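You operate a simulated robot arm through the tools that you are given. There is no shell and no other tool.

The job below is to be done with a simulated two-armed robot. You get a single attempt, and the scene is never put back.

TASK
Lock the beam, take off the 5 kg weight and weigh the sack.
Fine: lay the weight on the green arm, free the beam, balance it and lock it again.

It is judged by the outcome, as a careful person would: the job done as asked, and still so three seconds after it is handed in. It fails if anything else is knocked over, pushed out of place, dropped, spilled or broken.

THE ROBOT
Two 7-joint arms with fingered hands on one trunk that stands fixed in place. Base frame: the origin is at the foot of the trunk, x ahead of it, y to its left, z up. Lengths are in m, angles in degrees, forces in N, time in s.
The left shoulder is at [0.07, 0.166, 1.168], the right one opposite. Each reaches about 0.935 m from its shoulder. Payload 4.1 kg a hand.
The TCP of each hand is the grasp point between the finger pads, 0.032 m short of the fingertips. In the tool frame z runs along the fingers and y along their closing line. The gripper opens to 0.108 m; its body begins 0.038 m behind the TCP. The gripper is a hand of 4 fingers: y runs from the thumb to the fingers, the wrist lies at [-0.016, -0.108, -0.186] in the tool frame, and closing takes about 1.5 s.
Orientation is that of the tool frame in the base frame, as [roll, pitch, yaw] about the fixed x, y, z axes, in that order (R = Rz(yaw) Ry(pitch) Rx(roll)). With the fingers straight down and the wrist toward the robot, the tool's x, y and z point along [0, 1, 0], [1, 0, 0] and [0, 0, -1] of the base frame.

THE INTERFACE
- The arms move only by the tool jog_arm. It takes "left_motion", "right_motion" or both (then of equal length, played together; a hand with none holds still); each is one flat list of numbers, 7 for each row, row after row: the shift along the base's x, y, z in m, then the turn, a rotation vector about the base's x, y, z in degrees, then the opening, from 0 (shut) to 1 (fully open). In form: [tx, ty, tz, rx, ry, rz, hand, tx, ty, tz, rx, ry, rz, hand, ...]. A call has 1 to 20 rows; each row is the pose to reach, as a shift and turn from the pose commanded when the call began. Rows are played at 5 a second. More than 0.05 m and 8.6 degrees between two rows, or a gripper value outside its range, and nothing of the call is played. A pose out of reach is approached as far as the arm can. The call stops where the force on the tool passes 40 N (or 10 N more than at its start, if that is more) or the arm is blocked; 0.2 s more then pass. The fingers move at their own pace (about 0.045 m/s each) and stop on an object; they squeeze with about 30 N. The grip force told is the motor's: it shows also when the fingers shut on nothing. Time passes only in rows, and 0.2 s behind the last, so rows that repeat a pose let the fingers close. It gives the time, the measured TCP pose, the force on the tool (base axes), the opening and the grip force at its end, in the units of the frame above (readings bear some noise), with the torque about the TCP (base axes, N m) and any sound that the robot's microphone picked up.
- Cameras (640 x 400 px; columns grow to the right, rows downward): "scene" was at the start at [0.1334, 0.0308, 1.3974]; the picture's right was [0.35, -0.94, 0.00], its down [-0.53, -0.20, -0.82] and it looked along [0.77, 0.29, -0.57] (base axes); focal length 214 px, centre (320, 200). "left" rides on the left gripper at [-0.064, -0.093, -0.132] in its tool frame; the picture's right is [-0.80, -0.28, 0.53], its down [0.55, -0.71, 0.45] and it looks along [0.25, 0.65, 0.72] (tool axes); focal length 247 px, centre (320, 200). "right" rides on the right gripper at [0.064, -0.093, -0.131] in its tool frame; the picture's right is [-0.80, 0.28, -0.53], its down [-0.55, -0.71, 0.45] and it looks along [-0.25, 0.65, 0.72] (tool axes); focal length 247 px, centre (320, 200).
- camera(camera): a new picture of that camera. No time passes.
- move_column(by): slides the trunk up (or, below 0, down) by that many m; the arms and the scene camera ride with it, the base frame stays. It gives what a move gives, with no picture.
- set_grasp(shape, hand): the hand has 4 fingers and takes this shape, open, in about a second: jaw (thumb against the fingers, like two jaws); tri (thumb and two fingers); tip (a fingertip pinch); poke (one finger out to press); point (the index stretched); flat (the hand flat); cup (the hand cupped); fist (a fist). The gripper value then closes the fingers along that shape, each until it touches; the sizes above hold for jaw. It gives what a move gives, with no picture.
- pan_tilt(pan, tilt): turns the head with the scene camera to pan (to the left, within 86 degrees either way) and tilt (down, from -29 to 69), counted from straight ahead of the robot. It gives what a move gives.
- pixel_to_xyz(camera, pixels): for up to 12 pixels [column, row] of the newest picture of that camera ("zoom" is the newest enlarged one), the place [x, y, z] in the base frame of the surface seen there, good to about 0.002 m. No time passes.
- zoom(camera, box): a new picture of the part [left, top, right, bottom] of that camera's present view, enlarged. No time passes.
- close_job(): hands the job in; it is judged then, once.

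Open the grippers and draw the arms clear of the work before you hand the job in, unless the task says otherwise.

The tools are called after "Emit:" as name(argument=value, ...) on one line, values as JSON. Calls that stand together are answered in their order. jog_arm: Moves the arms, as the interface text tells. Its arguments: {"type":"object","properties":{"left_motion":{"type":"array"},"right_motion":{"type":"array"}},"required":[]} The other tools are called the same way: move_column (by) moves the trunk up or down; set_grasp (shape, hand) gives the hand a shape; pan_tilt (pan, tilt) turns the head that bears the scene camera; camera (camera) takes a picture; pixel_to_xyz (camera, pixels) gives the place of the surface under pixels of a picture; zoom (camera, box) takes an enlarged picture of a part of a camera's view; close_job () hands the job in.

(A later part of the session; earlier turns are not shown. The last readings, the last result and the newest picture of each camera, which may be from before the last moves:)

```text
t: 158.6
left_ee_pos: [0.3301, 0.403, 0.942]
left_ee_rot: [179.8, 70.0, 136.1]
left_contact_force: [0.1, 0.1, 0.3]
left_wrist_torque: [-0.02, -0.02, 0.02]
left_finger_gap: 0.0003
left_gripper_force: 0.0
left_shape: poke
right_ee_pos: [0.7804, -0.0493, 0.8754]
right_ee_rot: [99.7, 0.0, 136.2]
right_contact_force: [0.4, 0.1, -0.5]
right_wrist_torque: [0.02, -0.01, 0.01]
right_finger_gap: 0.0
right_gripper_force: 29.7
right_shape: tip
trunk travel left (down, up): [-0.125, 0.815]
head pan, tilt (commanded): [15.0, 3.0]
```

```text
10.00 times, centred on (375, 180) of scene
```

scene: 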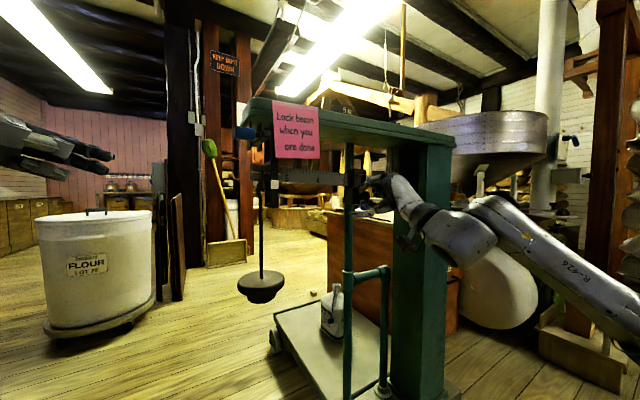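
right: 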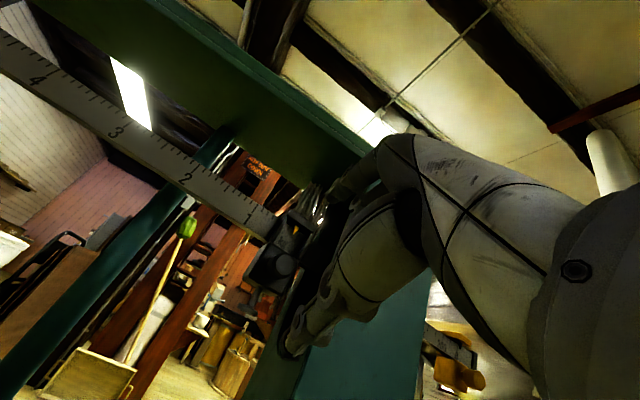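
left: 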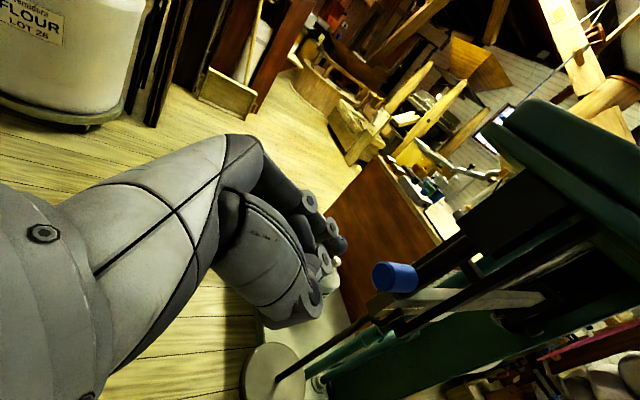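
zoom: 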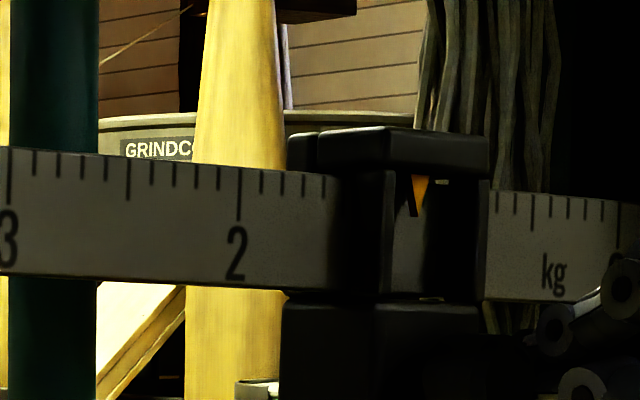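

The row list had a wrong count; the beam is steady meanwhile (row ~208 at 1.21 kg). Repeating the push correctly.

Emit:
jog_arm(right_motion=[-0.0029, 0.0028, 0, 0, 0, 0, 0, -0.0057, 0.0056, 0, 0, 0, 0, 0, -0.0075, 0.0073, 0, 0, 0, 0, 0, -0.0093, 0.0091, 0, 0, 0, 0, 0, -0.0093, 0.0091, 0, 0, 0, 0, 0, -0.0057, 0.0056, 0, 0, 0, 0, 0, 0, 0, 0, 0, 0, 0, 0, 0, 0, 0, 0, 0, 0, 0, 0, 0, 0, 0, 0, 0, 0, 0, 0, 0, 0, 0, 0, 0])

Emit:
zoom(camera="scene", box=[350, 160, 400, 200])

Emit:
pixel_to_xyz(camera="zoom", pixels=[[418, 190], [420, 185], [412, 190], [400, 190], [425, 185]])

Emit:
zoom(camera="scene", box=[245, 150, 305, 200])

```text
t: 160.8
left_ee_pos: [0.3302, 0.4047, 0.9412]
left_ee_rot: [179.8, 69.9, 136.1]
left_contact_force: [0.3, 0.7, 0.5]
left_wrist_torque: [0.01, 0.02, 0.03]
left_finger_gap: 0.0
left_gripper_force: 0.1
left_shape: poke
right_ee_pos: [0.7793, -0.0483, 0.8753]
right_ee_rot: [99.7, 0.0, 136.2]
right_contact_force: [-0.4, 0.0, -0.2]
right_wrist_torque: [0.02, -0.02, 0.02]
right_finger_gap: 0.0002
right_gripper_force: 30.2
right_shape: tip
trunk travel left (down, up): [-0.125, 0.815]
head pan, tilt (commanded): [15.0, 3.0]
```

```text
10.00 times, centred on (375, 180) of scene
```

zoom: 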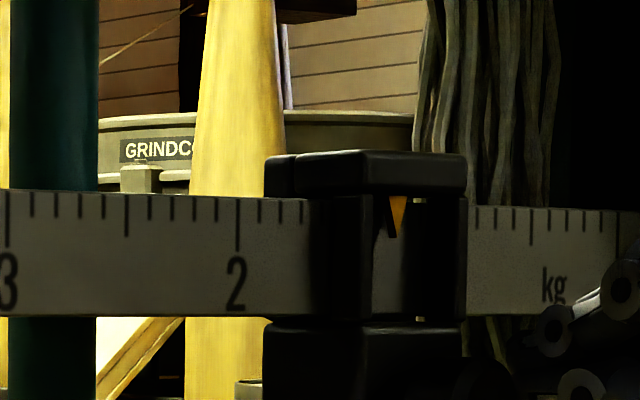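

```text
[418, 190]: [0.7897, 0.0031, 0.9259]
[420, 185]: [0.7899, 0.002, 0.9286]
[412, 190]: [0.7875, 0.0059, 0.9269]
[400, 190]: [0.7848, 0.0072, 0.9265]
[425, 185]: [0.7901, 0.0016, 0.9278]
```

```text
8.00 times, centred on (275, 175) of scene
```

zoom: 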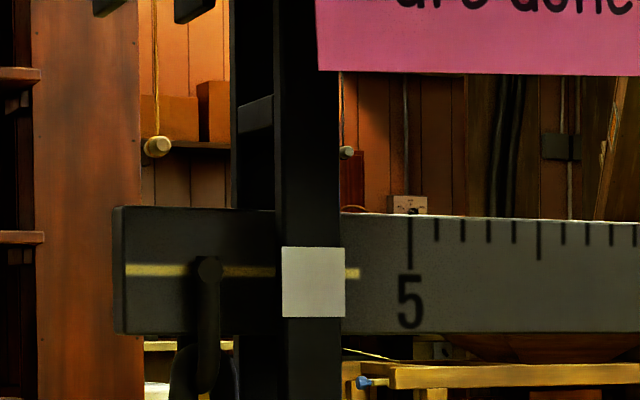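

Now the yellow line is nearly at the plate's centre (rows 270–273 vs centre 282). Measuring heights of the yellow line and plate precisely.

Emit:
pixel_to_xyz(camera="zoom", pixels=[[150, 270], [180, 270], [250, 271], [265, 272], [352, 273], [358, 273], [313, 248], [313, 316], [313, 282], [290, 282], [335, 282]])

Emit:
zoom(camera="scene", box=[255, 170, 295, 200])

```text
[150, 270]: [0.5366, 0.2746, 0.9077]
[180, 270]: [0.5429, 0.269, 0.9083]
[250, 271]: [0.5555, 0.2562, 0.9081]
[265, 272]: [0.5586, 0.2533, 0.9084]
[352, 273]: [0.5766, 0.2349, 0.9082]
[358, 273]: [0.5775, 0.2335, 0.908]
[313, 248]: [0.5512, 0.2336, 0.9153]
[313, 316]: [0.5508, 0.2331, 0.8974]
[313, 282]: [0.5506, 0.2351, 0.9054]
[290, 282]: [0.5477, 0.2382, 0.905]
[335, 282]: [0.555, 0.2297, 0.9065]
```

```text
13.33 times, centred on (275, 185) of scene
```

zoom: 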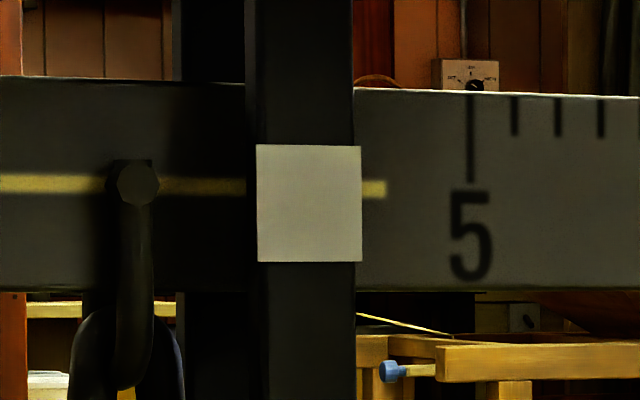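

The yellow line is level and only ~2 mm above the plate's centre — about 8 g off. I'll give one more tiny push of about 0.7 mm for a finer balance.

Emit:
jog_arm(right_motion=[-0.0029, 0.0028, 0, 0, 0, 0, 0, -0.0057, 0.0056, 0, 0, 0, 0, 0, -0.008, 0.0078, 0, 0, 0, 0, 0, -0.0098, 0.0096, 0, 0, 0, 0, 0, -0.0098, 0.0096, 0, 0, 0, 0, 0, -0.0057, 0.0056, 0, 0, 0, 0, 0, 0, 0, 0, 0, 0, 0, 0, 0, 0, 0, 0, 0, 0, 0, 0, 0, 0, 0, 0, 0, 0, 0, 0, 0, 0, 0, 0, 0, 0, 0, 0, 0, 0, 0, 0])

Emit:
zoom(camera="scene", box=[255, 170, 295, 200])

Emit:
pixel_to_xyz(camera="zoom", pixels=[[50, 190], [200, 192], [375, 195], [310, 147], [310, 260], [310, 204]])

```text
t: 163.2
left_ee_pos: [0.3304, 0.4044, 0.941]
left_ee_rot: [179.6, 70.0, 136.0]
left_contact_force: [0.3, -0.7, -0.9]
left_wrist_torque: [0.02, 0.0, -0.03]
left_finger_gap: 0.0
left_gripper_force: 0.1
left_shape: poke
right_ee_pos: [0.7814, -0.0496, 0.876]
right_ee_rot: [99.7, -0.1, 136.3]
right_contact_force: [0.1, -0.1, -0.2]
right_wrist_torque: [-0.02, -0.01, 0.0]
right_finger_gap: 0.0001
right_gripper_force: 30.0
right_shape: tip
trunk travel left (down, up): [-0.125, 0.815]
head pan, tilt (commanded): [15.0, 3.0]
```

```text
13.33 times, centred on (275, 185) of scene
```

zoom: 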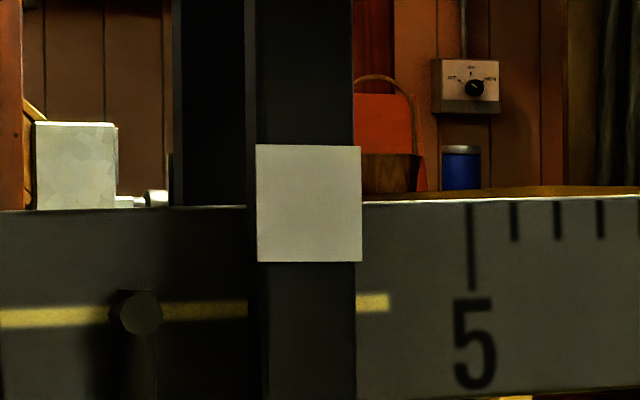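

```text
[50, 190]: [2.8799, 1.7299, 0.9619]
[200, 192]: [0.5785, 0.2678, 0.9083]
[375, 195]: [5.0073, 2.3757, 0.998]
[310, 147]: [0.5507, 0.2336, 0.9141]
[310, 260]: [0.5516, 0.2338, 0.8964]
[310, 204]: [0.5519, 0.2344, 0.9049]
```

It overshot: the yellow line is now ~16 mm below the plate's centre. Measuring the pointer to understand how far the poise moved.

Emit:
zoom(camera="scene", box=[350, 160, 400, 200])

Emit:
zoom(camera="scene", box=[255, 170, 295, 200])

```text
10.00 times, centred on (375, 180) of scene
```

zoom: 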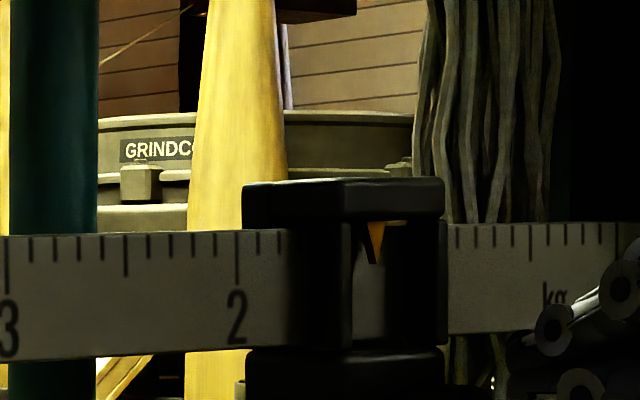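

```text
13.33 times, centred on (275, 185) of scene
```

zoom: 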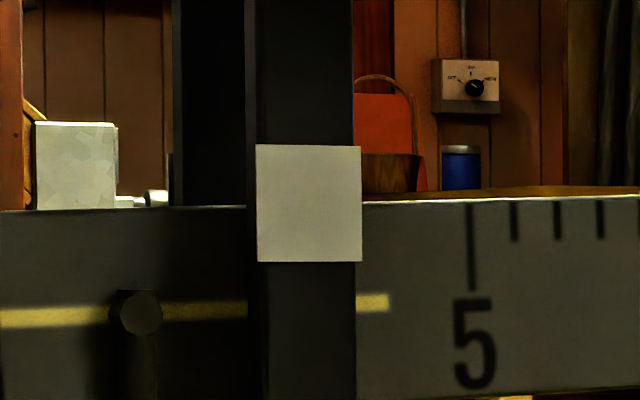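

The poise slid about 5 mm rather than 0.7 mm, so I need gentler increments. I'll move the closed fingertips around to the knob's left side to nudge it back to the right in sub-millimetre steps.

Emit:
jog_arm(right_motion=[-0.019, -0.0199, 0, 0, 0, 0, 0, -0.038, -0.0397, -0.003, 0, 0, 0, 0, -0.061, -0.0177, -0.006, 0, 0, 0, 0, -0.0838, 0.0042, -0.006, 0, 0, 0, 0, -0.0838, 0.0042, -0.006, 0, 0, 0, 0])

Emit:
zoom(camera="scene", box=[340, 160, 410, 220])

Emit:
pixel_to_xyz(camera="zoom", pixels=[[270, 165], [300, 255], [310, 255], [290, 255], [320, 255], [300, 240], [300, 270], [330, 290], [340, 300], [360, 280]])

```text
t: 164.4
left_ee_pos: [0.3309, 0.4043, 0.9427]
left_ee_rot: [179.7, 70.0, 136.1]
left_contact_force: [-0.5, 0.5, -0.2]
left_wrist_torque: [0.03, 0.03, 0.01]
left_finger_gap: 0.0
left_gripper_force: 0.0
left_shape: poke
right_ee_pos: [0.6949, -0.0434, 0.869]
right_ee_rot: [99.6, 0.0, 136.0]
right_contact_force: [0.2, 0.7, 0.9]
right_wrist_torque: [0.0, 0.02, 0.01]
right_finger_gap: 0.0001
right_gripper_force: 30.5
right_shape: tip
trunk travel left (down, up): [-0.125, 0.815]
head pan, tilt (commanded): [15.0, 3.0]
```

```text
6.67 times, centred on (375, 190) of scene
```

zoom: 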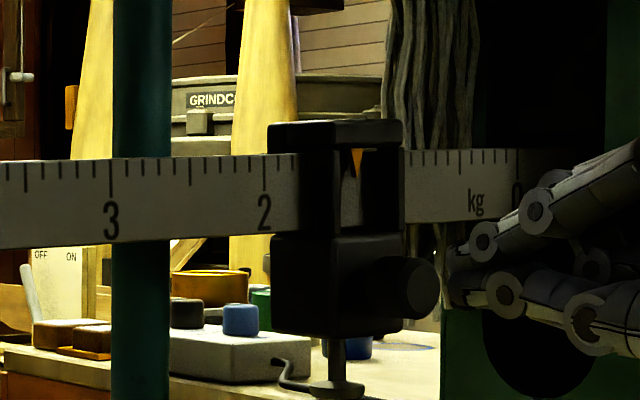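

```text
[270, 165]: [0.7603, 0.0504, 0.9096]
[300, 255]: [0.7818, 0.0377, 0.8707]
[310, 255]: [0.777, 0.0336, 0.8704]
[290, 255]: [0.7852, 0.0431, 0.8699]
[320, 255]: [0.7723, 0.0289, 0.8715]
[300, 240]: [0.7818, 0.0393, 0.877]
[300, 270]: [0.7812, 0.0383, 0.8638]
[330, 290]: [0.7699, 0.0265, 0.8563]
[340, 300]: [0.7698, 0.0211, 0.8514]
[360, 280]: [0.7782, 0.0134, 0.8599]
```

Querying the knob end (418,285), pointer (357,160) and fingertips (450,270).

Emit:
pixel_to_xyz(camera="zoom", pixels=[[418, 285], [425, 285], [410, 285], [418, 265], [418, 305], [400, 285], [357, 158], [452, 255], [452, 300], [452, 275], [462, 265]])

Emit:
zoom(camera="scene", box=[255, 170, 295, 200])

```text
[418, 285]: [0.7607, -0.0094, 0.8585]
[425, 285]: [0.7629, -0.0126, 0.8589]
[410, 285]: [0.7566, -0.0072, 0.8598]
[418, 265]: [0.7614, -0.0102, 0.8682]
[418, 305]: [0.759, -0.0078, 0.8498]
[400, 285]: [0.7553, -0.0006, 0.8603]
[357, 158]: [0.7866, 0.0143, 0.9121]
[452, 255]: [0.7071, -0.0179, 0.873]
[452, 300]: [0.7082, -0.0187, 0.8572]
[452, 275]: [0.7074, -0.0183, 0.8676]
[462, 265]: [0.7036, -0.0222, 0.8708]
```

```text
13.33 times, centred on (275, 185) of scene
```

zoom: 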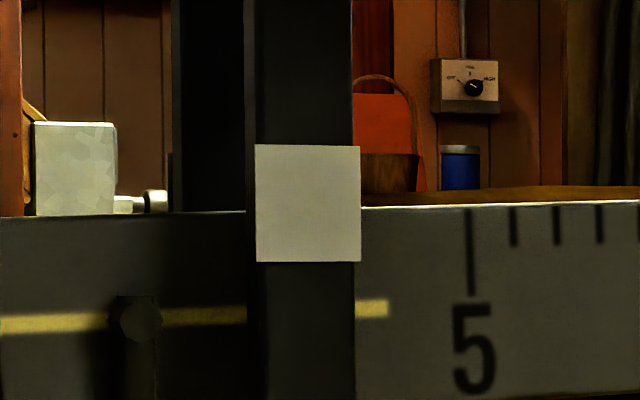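

I'd like to know whether the poise or beam creeps by itself; waiting a second with no contact and comparing.

Emit:
jog_arm(right_motion=[0, 0, 0, 0, 0, 0, 0, 0, 0, 0, 0, 0, 0, 0, 0, 0, 0, 0, 0, 0, 0, 0, 0, 0, 0, 0, 0, 0, 0, 0, 0, 0, 0, 0, 0, 0, 0, 0, 0, 0, 0, 0])

Emit:
zoom(camera="scene", box=[340, 160, 410, 220])

Emit:
pixel_to_xyz(camera="zoom", pixels=[[418, 285], [425, 285], [410, 285], [357, 158], [356, 165]])

Emit:
zoom(camera="scene", box=[255, 170, 295, 200])

```text
t: 165.8
left_ee_pos: [0.3316, 0.4038, 0.941]
left_ee_rot: [179.8, 70.0, 136.2]
left_contact_force: [-0.1, 0.4, -1.0]
left_wrist_torque: [0.01, 0.0, 0.03]
left_finger_gap: 0.0002
left_gripper_force: 0.1
left_shape: poke
right_ee_pos: [0.6941, -0.0448, 0.8688]
right_ee_rot: [99.6, 0.0, 136.1]
right_contact_force: [0.2, 0.9, -1.3]
right_wrist_torque: [0.02, -0.01, 0.01]
right_finger_gap: 0.0
right_gripper_force: 30.2
right_shape: tip
trunk travel left (down, up): [-0.125, 0.815]
head pan, tilt (commanded): [15.0, 3.0]
```

```text
6.67 times, centred on (375, 190) of scene
```

zoom: 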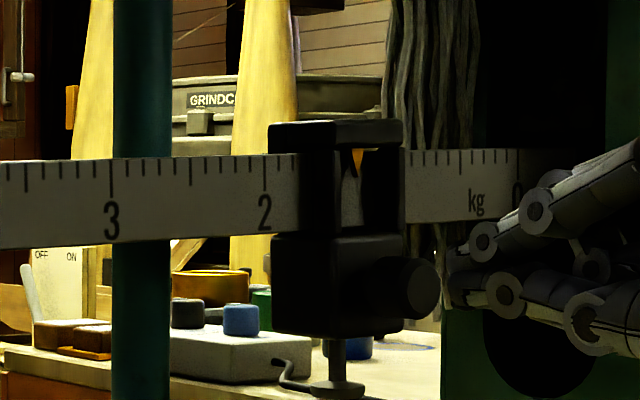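

```text
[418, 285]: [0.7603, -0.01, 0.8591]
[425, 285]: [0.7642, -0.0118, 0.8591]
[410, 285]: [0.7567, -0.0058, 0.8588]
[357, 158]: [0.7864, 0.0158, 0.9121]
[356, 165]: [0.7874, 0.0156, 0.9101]
```

```text
13.33 times, centred on (275, 185) of scene
```

zoom: 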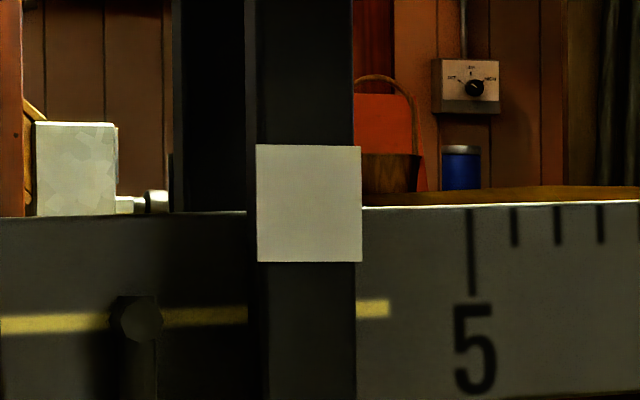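

No creep at all. From two steady readings (+20 mm at pointer w=−0.5756, −17 mm at −0.5575) the balance is at w≈−0.566, i.e. about 1.33 kg — 8.5 mm to the right. I'll advance the fingertips beside the knob on its left side.

Emit:
jog_arm(right_motion=[0.0, 0.0, -0.006, 0, 0, 0, 0, 0.0134, 0.014, -0.006, 0, 0, 0, 0, 0.0267, 0.0279, -0.006, 0, 0, 0, 0, 0.0401, 0.0419, -0.006, 0, 0, 0, 0, 0.0401, 0.0419, -0.006, 0, 0, 0, 0])

Emit:
zoom(camera="scene", box=[340, 160, 410, 220])

Emit:
zoom(camera="right", box=[220, 140, 380, 320])

```text
t: 167.0
left_ee_pos: [0.3305, 0.4046, 0.9415]
left_ee_rot: [179.6, 70.0, 135.9]
left_contact_force: [0.8, 0.6, -0.1]
left_wrist_torque: [-0.02, 0.0, -0.06]
left_finger_gap: 0.0
left_gripper_force: 0.1
left_shape: poke
right_ee_pos: [0.7369, -0.0019, 0.8618]
right_ee_rot: [99.6, 0.0, 136.0]
right_contact_force: [-0.1, 0.1, -0.2]
right_wrist_torque: [-0.01, -0.03, 0.0]
right_finger_gap: 0.0
right_gripper_force: 30.6
right_shape: tip
trunk travel left (down, up): [-0.125, 0.815]
head pan, tilt (commanded): [15.0, 3.0]
```

```text
6.67 times, centred on (375, 190) of scene
```

zoom: 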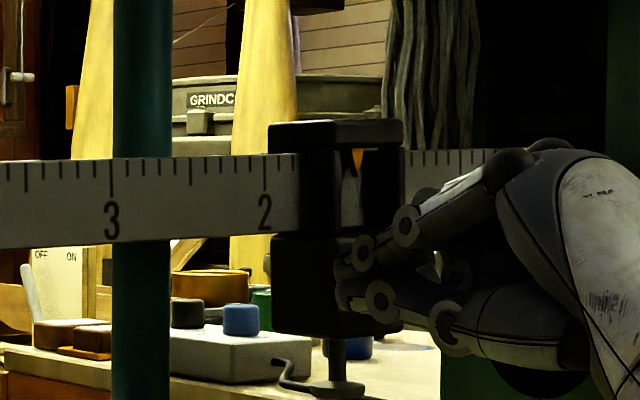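

```text
2.22 times, centred on (300, 230) of right
```

zoom: 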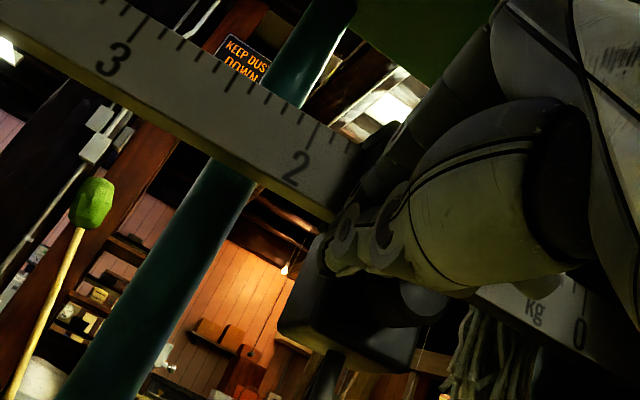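

In place beside the knob (pointer unchanged). Nudging right in 1 mm rows, total 6 mm, then a look without retracting.

Emit:
jog_arm(right_motion=[0.0007, -0.0007, 0, 0, 0, 0, 0, 0.0014, -0.0014, 0, 0, 0, 0, 0, 0.0021, -0.0021, 0, 0, 0, 0, 0, 0.0029, -0.0028, 0, 0, 0, 0, 0, 0.0036, -0.0035, 0, 0, 0, 0, 0, 0.0043, -0.0042, 0, 0, 0, 0, 0, 0.0043, -0.0042, 0, 0, 0, 0, 0])

Emit:
zoom(camera="scene", box=[255, 170, 295, 200])

Emit:
zoom(camera="scene", box=[340, 160, 410, 220])

Emit:
pixel_to_xyz(camera="zoom", pixels=[[357, 158], [358, 165], [358, 155]])

```text
t: 168.6
left_ee_pos: [0.3305, 0.4046, 0.9409]
left_ee_rot: [179.6, 70.0, 136.0]
left_contact_force: [0.4, 0.3, 1.0]
left_wrist_torque: [0.04, -0.03, 0.03]
left_finger_gap: 0.0
left_gripper_force: 0.1
left_shape: poke
right_ee_pos: [0.7407, -0.0078, 0.8635]
right_ee_rot: [99.7, 0.0, 136.0]
right_contact_force: [-1.2, -0.1, -0.8]
right_wrist_torque: [0.03, 0.01, -0.02]
right_finger_gap: 0.0
right_gripper_force: 29.4
right_shape: tip
trunk travel left (down, up): [-0.125, 0.815]
head pan, tilt (commanded): [15.0, 3.0]
```

```text
13.33 times, centred on (275, 185) of scene
```

zoom: 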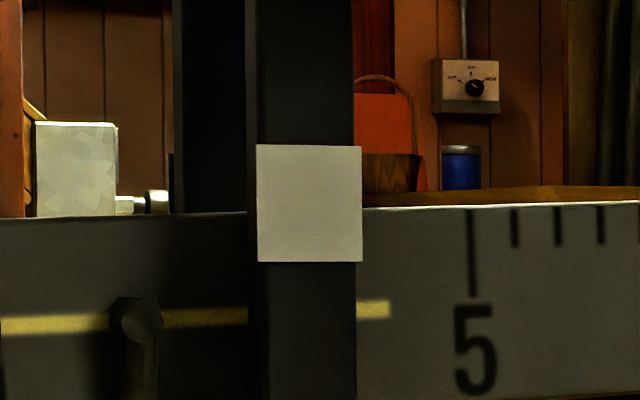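

```text
6.67 times, centred on (375, 190) of scene
```

zoom: 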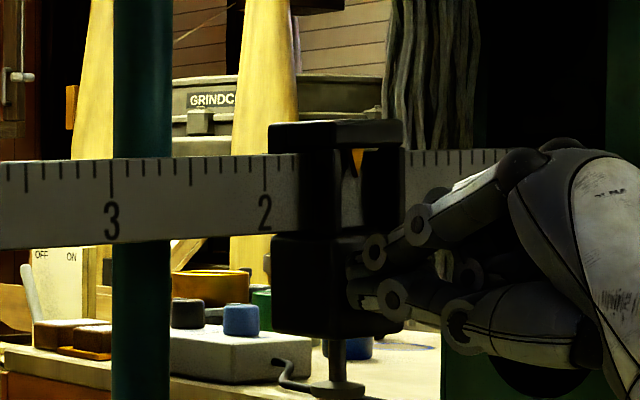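

```text
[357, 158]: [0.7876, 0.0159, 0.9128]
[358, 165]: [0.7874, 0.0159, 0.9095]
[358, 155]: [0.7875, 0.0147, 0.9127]
```

Not yet touching. Continuing another 4 mm in 0.5 mm rows, then a pause.

Emit:
jog_arm(right_motion=[0.0004, -0.0004, 0, 0, 0, 0, 0, 0.0007, -0.0007, 0, 0, 0, 0, 0, 0.0011, -0.0011, 0, 0, 0, 0, 0, 0.0014, -0.0014, 0, 0, 0, 0, 0, 0.0018, -0.0018, 0, 0, 0, 0, 0, 0.0021, -0.0021, 0, 0, 0, 0, 0, 0.0025, -0.0025, 0, 0, 0, 0, 0, 0.0029, -0.0028, 0, 0, 0, 0, 0, 0.0029, -0.0028, 0, 0, 0, 0, 0, 0.0029, -0.0028, 0, 0, 0, 0, 0])

Emit:
zoom(camera="scene", box=[340, 160, 410, 220])

Emit:
pixel_to_xyz(camera="zoom", pixels=[[357, 158], [358, 165], [360, 155], [365, 158]])

Emit:
zoom(camera="scene", box=[255, 170, 295, 200])

```text
t: 170.8
left_ee_pos: [0.3308, 0.4056, 0.9415]
left_ee_rot: [179.8, 70.0, 136.1]
left_contact_force: [-0.3, -0.2, -0.5]
left_wrist_torque: [0.0, 0.02, 0.01]
left_finger_gap: 0.0
left_gripper_force: 0.1
left_shape: poke
right_ee_pos: [0.7436, -0.0083, 0.8639]
right_ee_rot: [99.8, 0.0, 136.1]
right_contact_force: [-2.0, 1.6, 0.2]
right_wrist_torque: [0.01, 0.01, 0.05]
right_finger_gap: 0.0002
right_gripper_force: 29.6
right_shape: tip
trunk travel left (down, up): [-0.125, 0.815]
head pan, tilt (commanded): [15.0, 3.0]
```

```text
6.67 times, centred on (375, 190) of scene
```

zoom: 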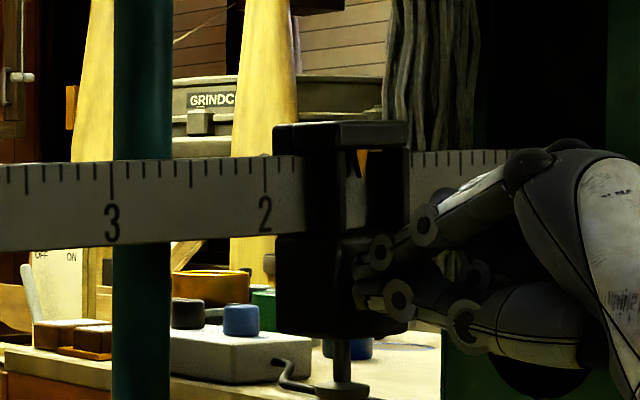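

```text
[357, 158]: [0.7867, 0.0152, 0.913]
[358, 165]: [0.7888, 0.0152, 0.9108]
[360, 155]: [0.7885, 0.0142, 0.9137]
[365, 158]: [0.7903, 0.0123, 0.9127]
```

```text
13.33 times, centred on (275, 185) of scene
```

zoom: 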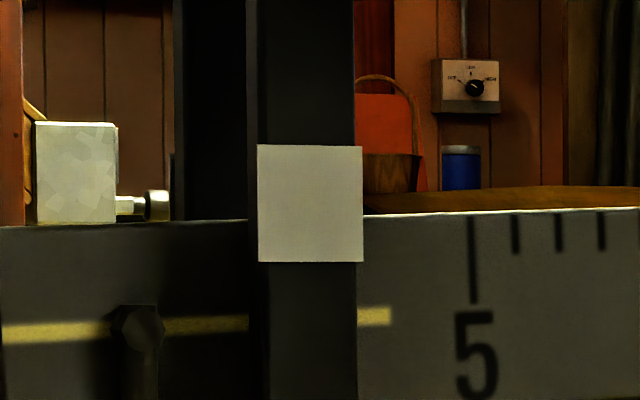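

The finger is now pushing (2.6 N), and its contact also holds the beam, so I'll judge by the pointer and check the beam only after retracting. Pushing 5 mm more in 0.5 mm rows, then withdrawing to the left.

Emit:
jog_arm(right_motion=[0.0004, -0.0004, 0, 0, 0, 0, 0, 0.0007, -0.0007, 0, 0, 0, 0, 0, 0.0011, -0.0011, 0, 0, 0, 0, 0, 0.0014, -0.0014, 0, 0, 0, 0, 0, 0.0018, -0.0018, 0, 0, 0, 0, 0, 0.0021, -0.0021, 0, 0, 0, 0, 0, 0.0025, -0.0025, 0, 0, 0, 0, 0, 0.0029, -0.0028, 0, 0, 0, 0, 0, 0.0032, -0.0032, 0, 0, 0, 0, 0, 0.0036, -0.0035, 0, 0, 0, 0, 0, 0.0036, -0.0035, 0, 0, 0, 0, 0])

Emit:
zoom(camera="scene", box=[340, 160, 410, 220])

```text
t: 173.2
left_ee_pos: [0.3315, 0.4047, 0.9415]
left_ee_rot: [179.6, 70.0, 135.9]
left_contact_force: [-1.0, -0.5, 0.4]
left_wrist_torque: [-0.03, -0.04, -0.01]
left_finger_gap: 0.0
left_gripper_force: 0.0
left_shape: poke
right_ee_pos: [0.7474, -0.0127, 0.8634]
right_ee_rot: [99.6, 0.0, 136.1]
right_contact_force: [-3.1, 0.8, 0.1]
right_wrist_torque: [-0.02, 0.01, 0.05]
right_finger_gap: 0.0001
right_gripper_force: 30.5
right_shape: tip
trunk travel left (down, up): [-0.125, 0.815]
head pan, tilt (commanded): [15.0, 3.0]
```

```text
6.67 times, centred on (375, 190) of scene
```

zoom: 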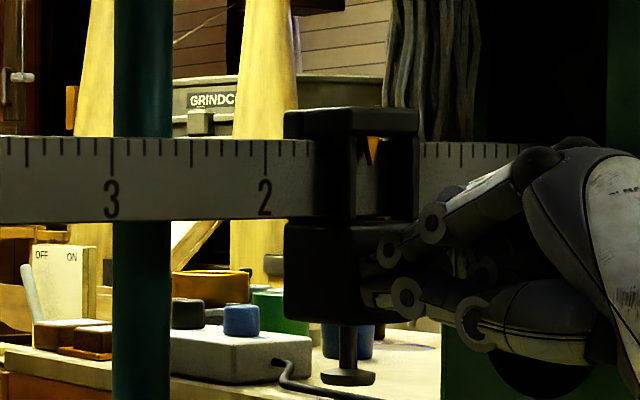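

The pointer is at column ~371, right at my target. Withdrawing the fingertips slowly to the left and letting the beam settle.

Emit:
jog_arm(right_motion=[-0.0007, 0.0007, 0, 0, 0, 0, 0, -0.0014, 0.0014, 0, 0, 0, 0, 0, -0.0029, 0.0028, 0, 0, 0, 0, 0, -0.0057, 0.0056, 0, 0, 0, 0, 0, -0.0086, 0.0084, 0, 0, 0, 0, 0, -0.0086, 0.0084, 0, 0, 0, 0, 0, -0.0086, 0.0084, 0, 0, 0, 0, 0, -0.0086, 0.0084, 0, 0, 0, 0, 0, -0.0086, 0.0084, 0, 0, 0, 0, 0])

Emit:
zoom(camera="scene", box=[340, 160, 410, 220])

Emit:
pixel_to_xyz(camera="zoom", pixels=[[371, 150], [372, 145], [370, 155], [373, 148]])

Emit:
zoom(camera="scene", box=[255, 170, 295, 200])

```text
t: 175.2
left_ee_pos: [0.3313, 0.4043, 0.9421]
left_ee_rot: [179.6, 69.9, 135.9]
left_contact_force: [-0.7, -0.6, -0.1]
left_wrist_torque: [0.02, 0.02, -0.02]
left_finger_gap: 0.0
left_gripper_force: 0.0
left_shape: poke
right_ee_pos: [0.7383, -0.0039, 0.8639]
right_ee_rot: [99.7, 0.0, 136.0]
right_contact_force: [-0.9, -0.2, -0.2]
right_wrist_torque: [-0.02, 0.0, 0.01]
right_finger_gap: 0.0
right_gripper_force: 29.9
right_shape: tip
trunk travel left (down, up): [-0.125, 0.815]
head pan, tilt (commanded): [15.0, 3.0]
```

```text
6.67 times, centred on (375, 190) of scene
```

zoom: 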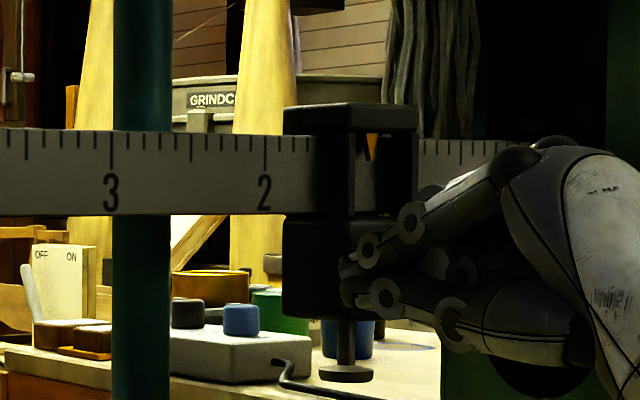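

```text
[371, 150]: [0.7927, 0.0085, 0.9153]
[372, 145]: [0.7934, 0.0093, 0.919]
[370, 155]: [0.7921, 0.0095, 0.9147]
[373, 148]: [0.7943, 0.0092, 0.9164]
```

```text
13.33 times, centred on (275, 185) of scene
```

zoom: 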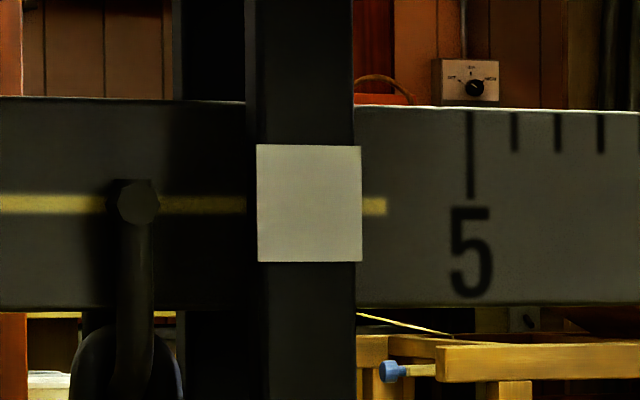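

The yellow line now runs right through the plate's centre (rows 203–206 vs 204.5) with the pointer at ~1.33 kg. I'll wait another second to confirm it's steady.

Emit:
jog_arm(right_motion=[-0.001, 0.001, 0, 0, 0, 0, 0, -0.001, 0.001, 0, 0, 0, 0, 0, -0.001, 0.001, 0, 0, 0, 0, 0, -0.001, 0.001, 0, 0, 0, 0, 0, -0.001, 0.001, 0, 0, 0, 0, 0, -0.001, 0.001, 0, 0, 0, 0, 0, -0.001, 0.001, 0, 0, 0, 0, 0])

Emit:
zoom(camera="scene", box=[255, 170, 295, 200])

Emit:
pixel_to_xyz(camera="zoom", pixels=[[40, 204], [90, 204], [200, 205], [235, 205], [372, 207], [380, 207], [310, 148], [310, 260], [310, 204]])

```text
t: 176.8
left_ee_pos: [0.3316, 0.4046, 0.9423]
left_ee_rot: [179.8, 69.9, 136.2]
left_contact_force: [-0.7, 0.8, -0.5]
left_wrist_torque: [0.01, -0.01, 0.01]
left_finger_gap: 0.0
left_gripper_force: 0.1
left_shape: poke
right_ee_pos: [0.738, -0.0045, 0.8632]
right_ee_rot: [99.7, 0.0, 136.1]
right_contact_force: [-1.2, -1.3, -0.5]
right_wrist_torque: [0.0, 0.01, 0.0]
right_finger_gap: 0.0
right_gripper_force: 30.2
right_shape: tip
trunk travel left (down, up): [-0.125, 0.815]
head pan, tilt (commanded): [15.0, 3.0]
```

```text
13.33 times, centred on (275, 185) of scene
```

zoom: 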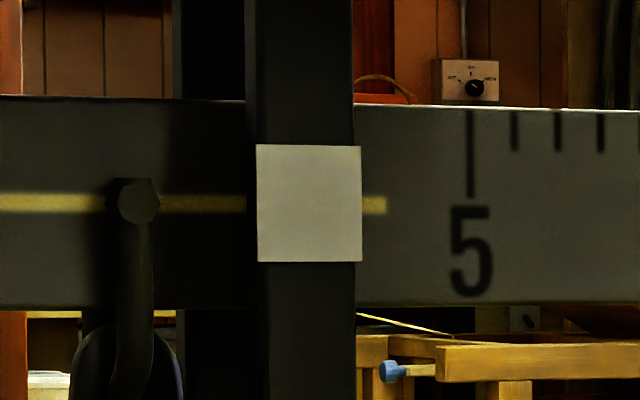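

```text
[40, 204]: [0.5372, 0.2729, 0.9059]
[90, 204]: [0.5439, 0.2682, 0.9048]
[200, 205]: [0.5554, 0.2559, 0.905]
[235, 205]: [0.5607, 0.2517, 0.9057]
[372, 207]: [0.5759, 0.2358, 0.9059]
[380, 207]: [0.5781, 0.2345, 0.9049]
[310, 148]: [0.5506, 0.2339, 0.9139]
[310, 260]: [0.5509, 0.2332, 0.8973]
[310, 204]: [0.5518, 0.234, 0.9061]
```

Steady: yellow line z=0.9055 against plate centre 0.9058 — balanced at about 1.33 kg. Now I withdraw the right hand straight out from the scale, without touching the poise.

Emit:
jog_arm(right_motion=[-0.0069, -0.0072, 0, 0, 0, 0, 0, -0.0138, -0.0144, 0, 0, 0, 0, 0, -0.0277, -0.0289, 0, 0, 0, 0, 0, -0.0484, -0.0505, 0, 0, 0, 0, 0, -0.0744, -0.0776, 0, 0, 0, 0, 0, -0.0744, -0.0776, 0, 0, 0, 0, 0])

Emit:
set_grasp(shape="poke", hand="right")

Emit:
zoom(camera="scene", box=[230, 110, 410, 220])

```text
t: 178.2
left_ee_pos: [0.3301, 0.4036, 0.9425]
left_ee_rot: [-180.0, 70.0, 136.3]
left_contact_force: [0.5, -0.6, -0.7]
left_wrist_torque: [0.01, 0.0, 0.0]
left_finger_gap: 0.0
left_gripper_force: 0.0
left_shape: poke
right_ee_pos: [0.6634, -0.0817, 0.8628]
right_ee_rot: [99.8, -0.1, 136.2]
right_contact_force: [-0.8, -0.4, 0.3]
right_wrist_torque: [-0.01, 0.01, 0.01]
right_finger_gap: 0.0001
right_gripper_force: 29.9
right_shape: tip
trunk travel left (down, up): [-0.125, 0.815]
head pan, tilt (commanded): [15.0, 3.0]
```

```text
t: 179.1
left_ee_pos: [0.331, 0.4042, 0.9432]
left_ee_rot: [179.6, 70.0, 135.9]
left_contact_force: [-0.9, 0.0, -0.7]
left_wrist_torque: [0.01, -0.01, -0.02]
left_finger_gap: 0.0001
left_gripper_force: 0.0
left_shape: poke
right_ee_pos: [0.664, -0.0806, 0.8622]
right_ee_rot: [99.8, -0.1, 136.2]
right_contact_force: [-0.8, -0.1, -0.4]
right_wrist_torque: [-0.01, -0.03, 0.02]
right_finger_gap: 0.0
right_gripper_force: 0.1
right_shape: poke
trunk travel left (down, up): [-0.125, 0.815]
head pan, tilt (commanded): [15.0, 3.0]
```

```text
3.56 times, centred on (320, 165) of scene
```

zoom: 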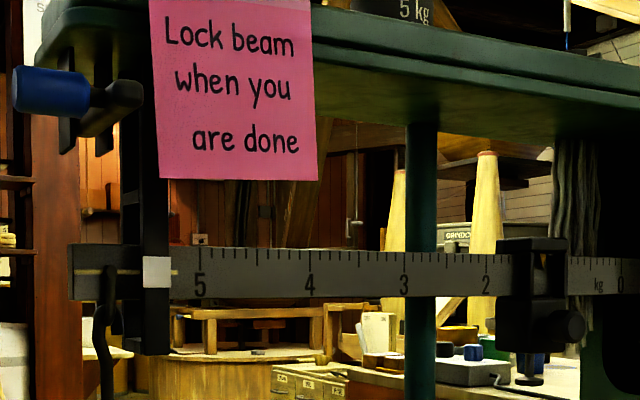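

Still level with the hands away. I'll re-lock with the left hand, which is already near: fingers above the handle from the left end, then press it down along its arc. First the approach to 2–3 cm above the handle.

Emit:
jog_arm(left_motion=[-0.005, -0.005, 0.036, 0, 0, 0, 1, -0.01, -0.011, 0.072, 0, 0, 0, 1, -0.0146, -0.016, 0.108, 0, 0, 0, 1, 0.0071, -0.0368, 0.108, 0, 0, 0, 1, 0.0287, -0.0575, 0.108, 0, 0, 0, 1, 0.0504, -0.0783, 0.108, 0, 0, 0, 1, 0.0721, -0.0991, 0.108, 0, 0, 0, 1, 0.0721, -0.0991, 0.108, 0, 0, 0, 1])

Emit:
camera(camera="scene")

Emit:
zoom(camera="scene", box=[180, 80, 300, 170])

Emit:
camera(camera="left")

```text
t: 180.9
left_ee_pos: [0.4034, 0.3043, 1.0478]
left_ee_rot: [179.7, 70.0, 135.9]
left_contact_force: [-0.2, -1.0, 0.4]
left_wrist_torque: [-0.01, 0.0, -0.03]
left_finger_gap: 0.0
left_gripper_force: 0.0
left_shape: poke
right_ee_pos: [0.6625, -0.0821, 0.8628]
right_ee_rot: [99.7, -0.1, 136.1]
right_contact_force: [0.6, -0.7, -0.4]
right_wrist_torque: [0.03, 0.02, -0.02]
right_finger_gap: 0.0001
right_gripper_force: 0.0
right_shape: poke
trunk travel left (down, up): [-0.125, 0.815]
head pan, tilt (commanded): [15.0, 3.0]
```

```text
taken
```

scene: 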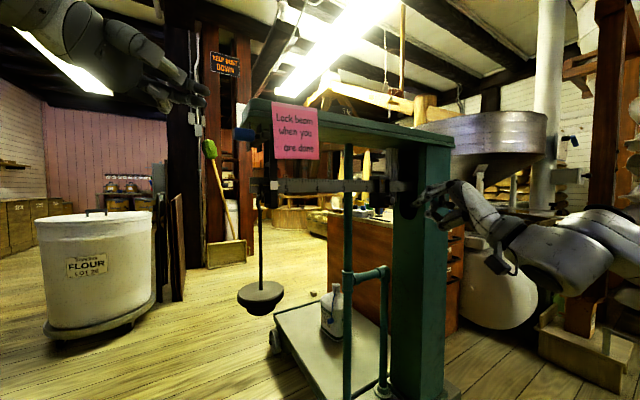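

```text
4.44 times, centred on (240, 125) of scene
```

zoom: 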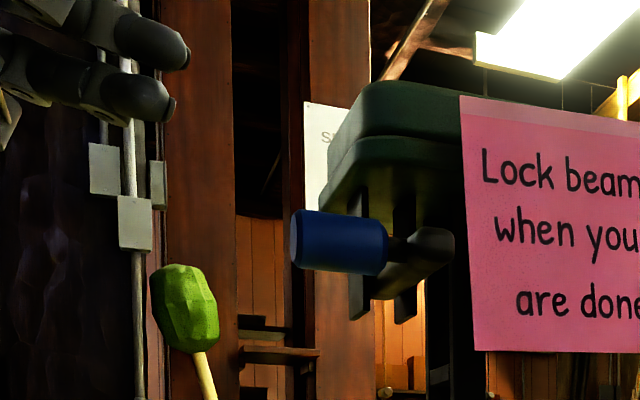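

```text
taken
```

left: 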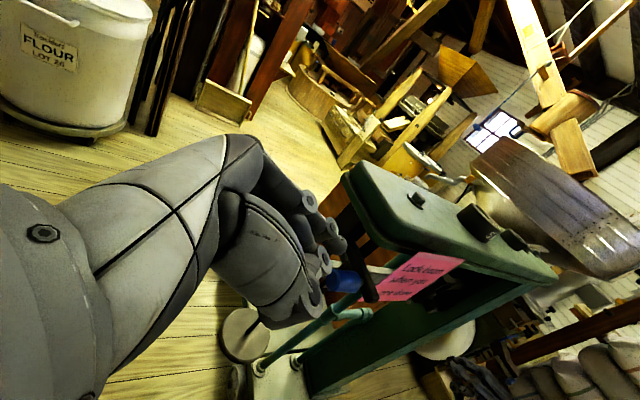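

Measuring the handle and fingertips in the scene enlargement.

Emit:
zoom(camera="scene", box=[180, 80, 300, 170])

Emit:
pixel_to_xyz(camera="zoom", pixels=[[300, 240], [340, 240], [375, 245], [340, 220], [340, 260], [180, 52], [165, 105], [172, 100], [150, 45], [345, 215]])

```text
4.44 times, centred on (240, 125) of scene
```

zoom: 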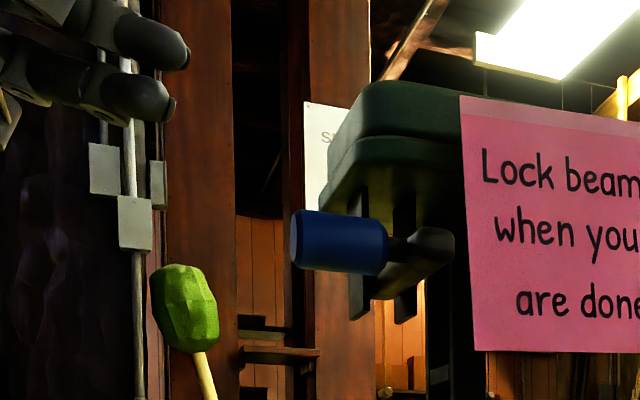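

```text
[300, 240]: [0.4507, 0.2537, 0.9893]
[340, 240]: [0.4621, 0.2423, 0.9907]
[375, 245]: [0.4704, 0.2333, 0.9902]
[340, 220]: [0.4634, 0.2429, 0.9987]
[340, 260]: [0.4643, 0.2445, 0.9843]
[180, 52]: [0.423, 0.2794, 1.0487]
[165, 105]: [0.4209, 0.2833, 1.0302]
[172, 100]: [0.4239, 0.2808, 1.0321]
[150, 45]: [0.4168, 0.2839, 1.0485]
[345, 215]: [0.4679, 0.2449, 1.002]
```

The fingers are directly over the handle's line (u≈−0.503 vs −0.505), 2 cm above. Sliding in 6 cm over the handle, still above it.

Emit:
jog_arm(left_motion=[0.0143, -0.0137, 0.002, 0, 0, 0, 1, 0.0285, -0.0273, 0.002, 0, 0, 0, 1, 0.0428, -0.041, 0.002, 0, 0, 0, 1, 0.0428, -0.041, 0.002, 0, 0, 0, 1])

Emit:
zoom(camera="scene", box=[200, 80, 320, 170])

Emit:
zoom(camera="left", box=[220, 150, 440, 340])

```text
t: 181.9
left_ee_pos: [0.4464, 0.2632, 1.0515]
left_ee_rot: [179.6, 70.0, 136.0]
left_contact_force: [0.4, -0.2, -0.1]
left_wrist_torque: [0.01, -0.02, -0.02]
left_finger_gap: 0.0
left_gripper_force: 0.2
left_shape: poke
right_ee_pos: [0.6638, -0.0818, 0.8632]
right_ee_rot: [99.7, 0.0, 136.0]
right_contact_force: [-0.2, -0.4, 0.1]
right_wrist_torque: [0.02, 0.01, -0.02]
right_finger_gap: 0.0002
right_gripper_force: 0.1
right_shape: poke
trunk travel left (down, up): [-0.125, 0.815]
head pan, tilt (commanded): [15.0, 3.0]
```

```text
4.44 times, centred on (260, 125) of scene
```

zoom: 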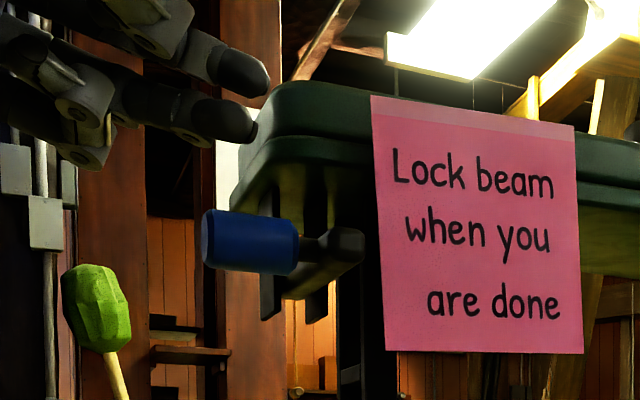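

```text
2.11 times, centred on (330, 245) of left
```

zoom: 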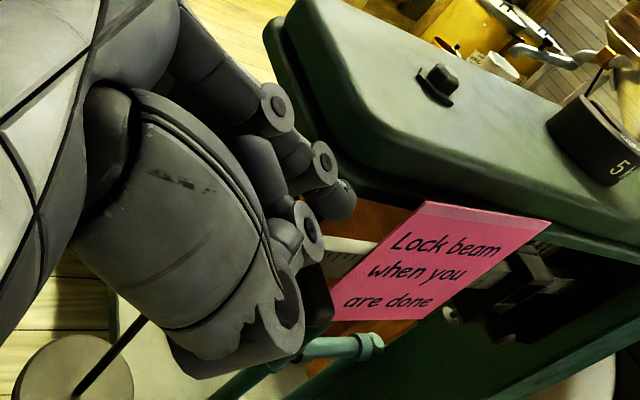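

The lower finger is just above the handle. Pressing down along its arc to about 45°.

Emit:
jog_arm(left_motion=[0, 0, -0.013, 0, 0, 0, 1, 0.0004, 0.0004, -0.0255, 0, 0, 0, 1, -0.0007, -0.0007, -0.035, 0, 0, 0, 1, -0.0015, -0.0016, -0.0447, 0, 0, 0, 1, -0.0007, -0.0007, -0.0543, 0, 0, 0, 1, 0.0001, 0.0001, -0.0639, 0, 0, 0, 1, 0.0026, 0.0027, -0.073, 0, 0, 0, 1, 0.0051, 0.0053, -0.082, 0, 0, 0, 1])

Emit:
zoom(camera="scene", box=[200, 100, 320, 200])

Emit:
zoom(camera="left", box=[220, 150, 440, 340])

```text
t: 183.7
left_ee_pos: [0.4507, 0.2693, 0.9703]
left_ee_rot: [179.8, 70.0, 136.1]
left_contact_force: [0.2, 0.6, 0.2]
left_wrist_torque: [-0.01, 0.02, -0.05]
left_finger_gap: 0.0
left_gripper_force: 0.1
left_shape: poke
right_ee_pos: [0.6633, -0.0821, 0.863]
right_ee_rot: [99.7, -0.1, 136.3]
right_contact_force: [0.6, 0.1, -0.5]
right_wrist_torque: [0.03, -0.01, 0.02]
right_finger_gap: 0.0
right_gripper_force: 0.1
right_shape: poke
trunk travel left (down, up): [-0.125, 0.815]
head pan, tilt (commanded): [15.0, 3.0]
```

```text
4.00 times, centred on (260, 150) of scene
```

zoom: 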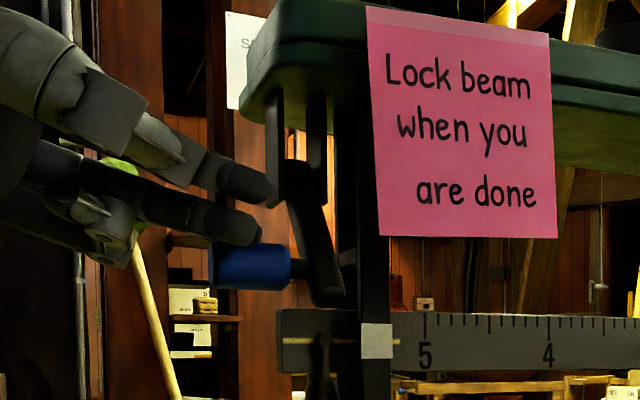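

```text
2.11 times, centred on (330, 245) of left
```

zoom: 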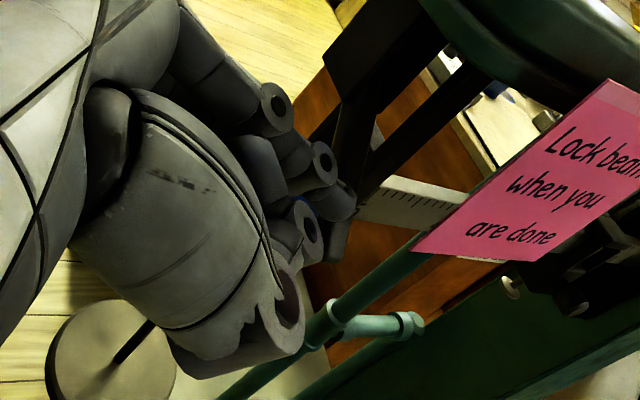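

The lever has swung down ~55° with the beam still level. Continuing the push inward and down to vertical, where it presses the beam to its lock position.

Emit:
jog_arm(left_motion=[0.0042, 0.0043, -0.008, 0, 0, 0, 1, 0.0081, 0.0084, -0.0154, 0, 0, 0, 1, 0.0131, 0.0137, -0.0217, 0, 0, 0, 1, 0.0186, 0.0194, -0.0274, 0, 0, 0, 1, 0.0246, 0.0256, -0.0317, 0, 0, 0, 1, 0.0309, 0.0323, -0.035, 0, 0, 0, 1, 0.0309, 0.0323, -0.035, 0, 0, 0, 1])

Emit:
zoom(camera="scene", box=[200, 110, 320, 210])

Emit:
zoom(camera="left", box=[220, 150, 440, 340])

```text
t: 185.3
left_ee_pos: [0.4809, 0.3008, 0.9372]
left_ee_rot: [179.4, 70.1, 135.7]
left_contact_force: [-4.6, -3.2, 3.1]
left_wrist_torque: [-0.01, 0.01, -0.02]
left_finger_gap: 0.0
left_gripper_force: 0.1
left_shape: poke
right_ee_pos: [0.6621, -0.0813, 0.8636]
right_ee_rot: [99.6, 0.0, 136.1]
right_contact_force: [0.6, 0.1, 0.3]
right_wrist_torque: [-0.02, -0.05, 0.01]
right_finger_gap: 0.0001
right_gripper_force: 0.2
right_shape: poke
trunk travel left (down, up): [-0.125, 0.815]
head pan, tilt (commanded): [15.0, 3.0]
```

```text
4.00 times, centred on (260, 160) of scene
```

zoom: 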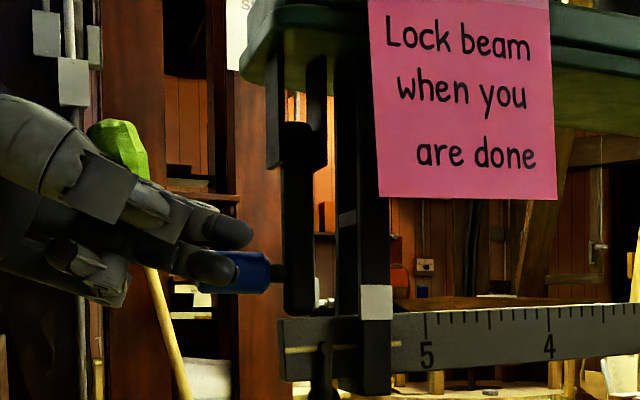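

```text
2.11 times, centred on (330, 245) of left
```

zoom: 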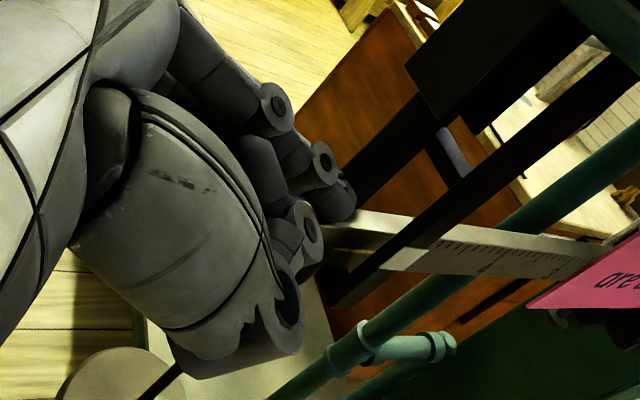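

The lever is nearly vertical with its end on the beam, pressing it down (6 N). Pushing inward a bit more until it meets its stop.

Emit:
jog_arm(left_motion=[0.0028, 0.0029, -0.0005, 0, 0, 0, 1, 0.0055, 0.0058, -0.001, 0, 0, 0, 1, 0.0083, 0.0087, -0.001, 0, 0, 0, 1, 0.0111, 0.0116, -0.001, 0, 0, 0, 1, 0.0138, 0.0144, -0.001, 0, 0, 0, 1])

Emit:
zoom(camera="scene", box=[200, 110, 320, 210])

```text
t: 186.5
left_ee_pos: [0.4917, 0.315, 0.9366]
left_ee_rot: [179.6, 70.2, 135.8]
left_contact_force: [-33.5, 0.5, -4.6]
left_wrist_torque: [0.09, 0.57, -0.34]
left_finger_gap: 0.0
left_gripper_force: 0.0
left_shape: poke
right_ee_pos: [0.6597, -0.0818, 0.8663]
right_ee_rot: [99.5, 0.1, 135.9]
right_contact_force: [0.3, -0.7, 0.0]
right_wrist_torque: [0.01, 0.0, -0.01]
right_finger_gap: 0.0
right_gripper_force: 0.1
right_shape: poke
trunk travel left (down, up): [-0.125, 0.815]
head pan, tilt (commanded): [15.0, 3.0]
```

```text
4.00 times, centred on (260, 160) of scene
```

zoom: 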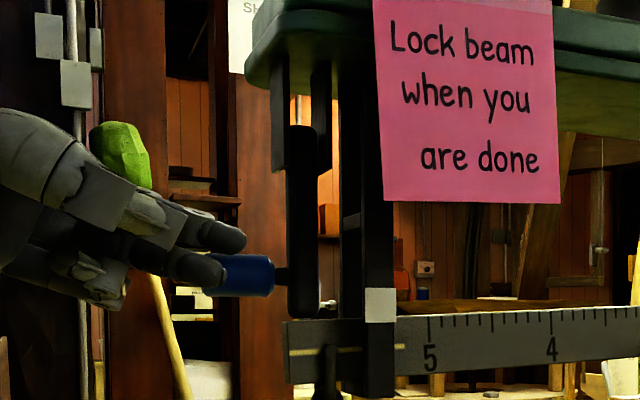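

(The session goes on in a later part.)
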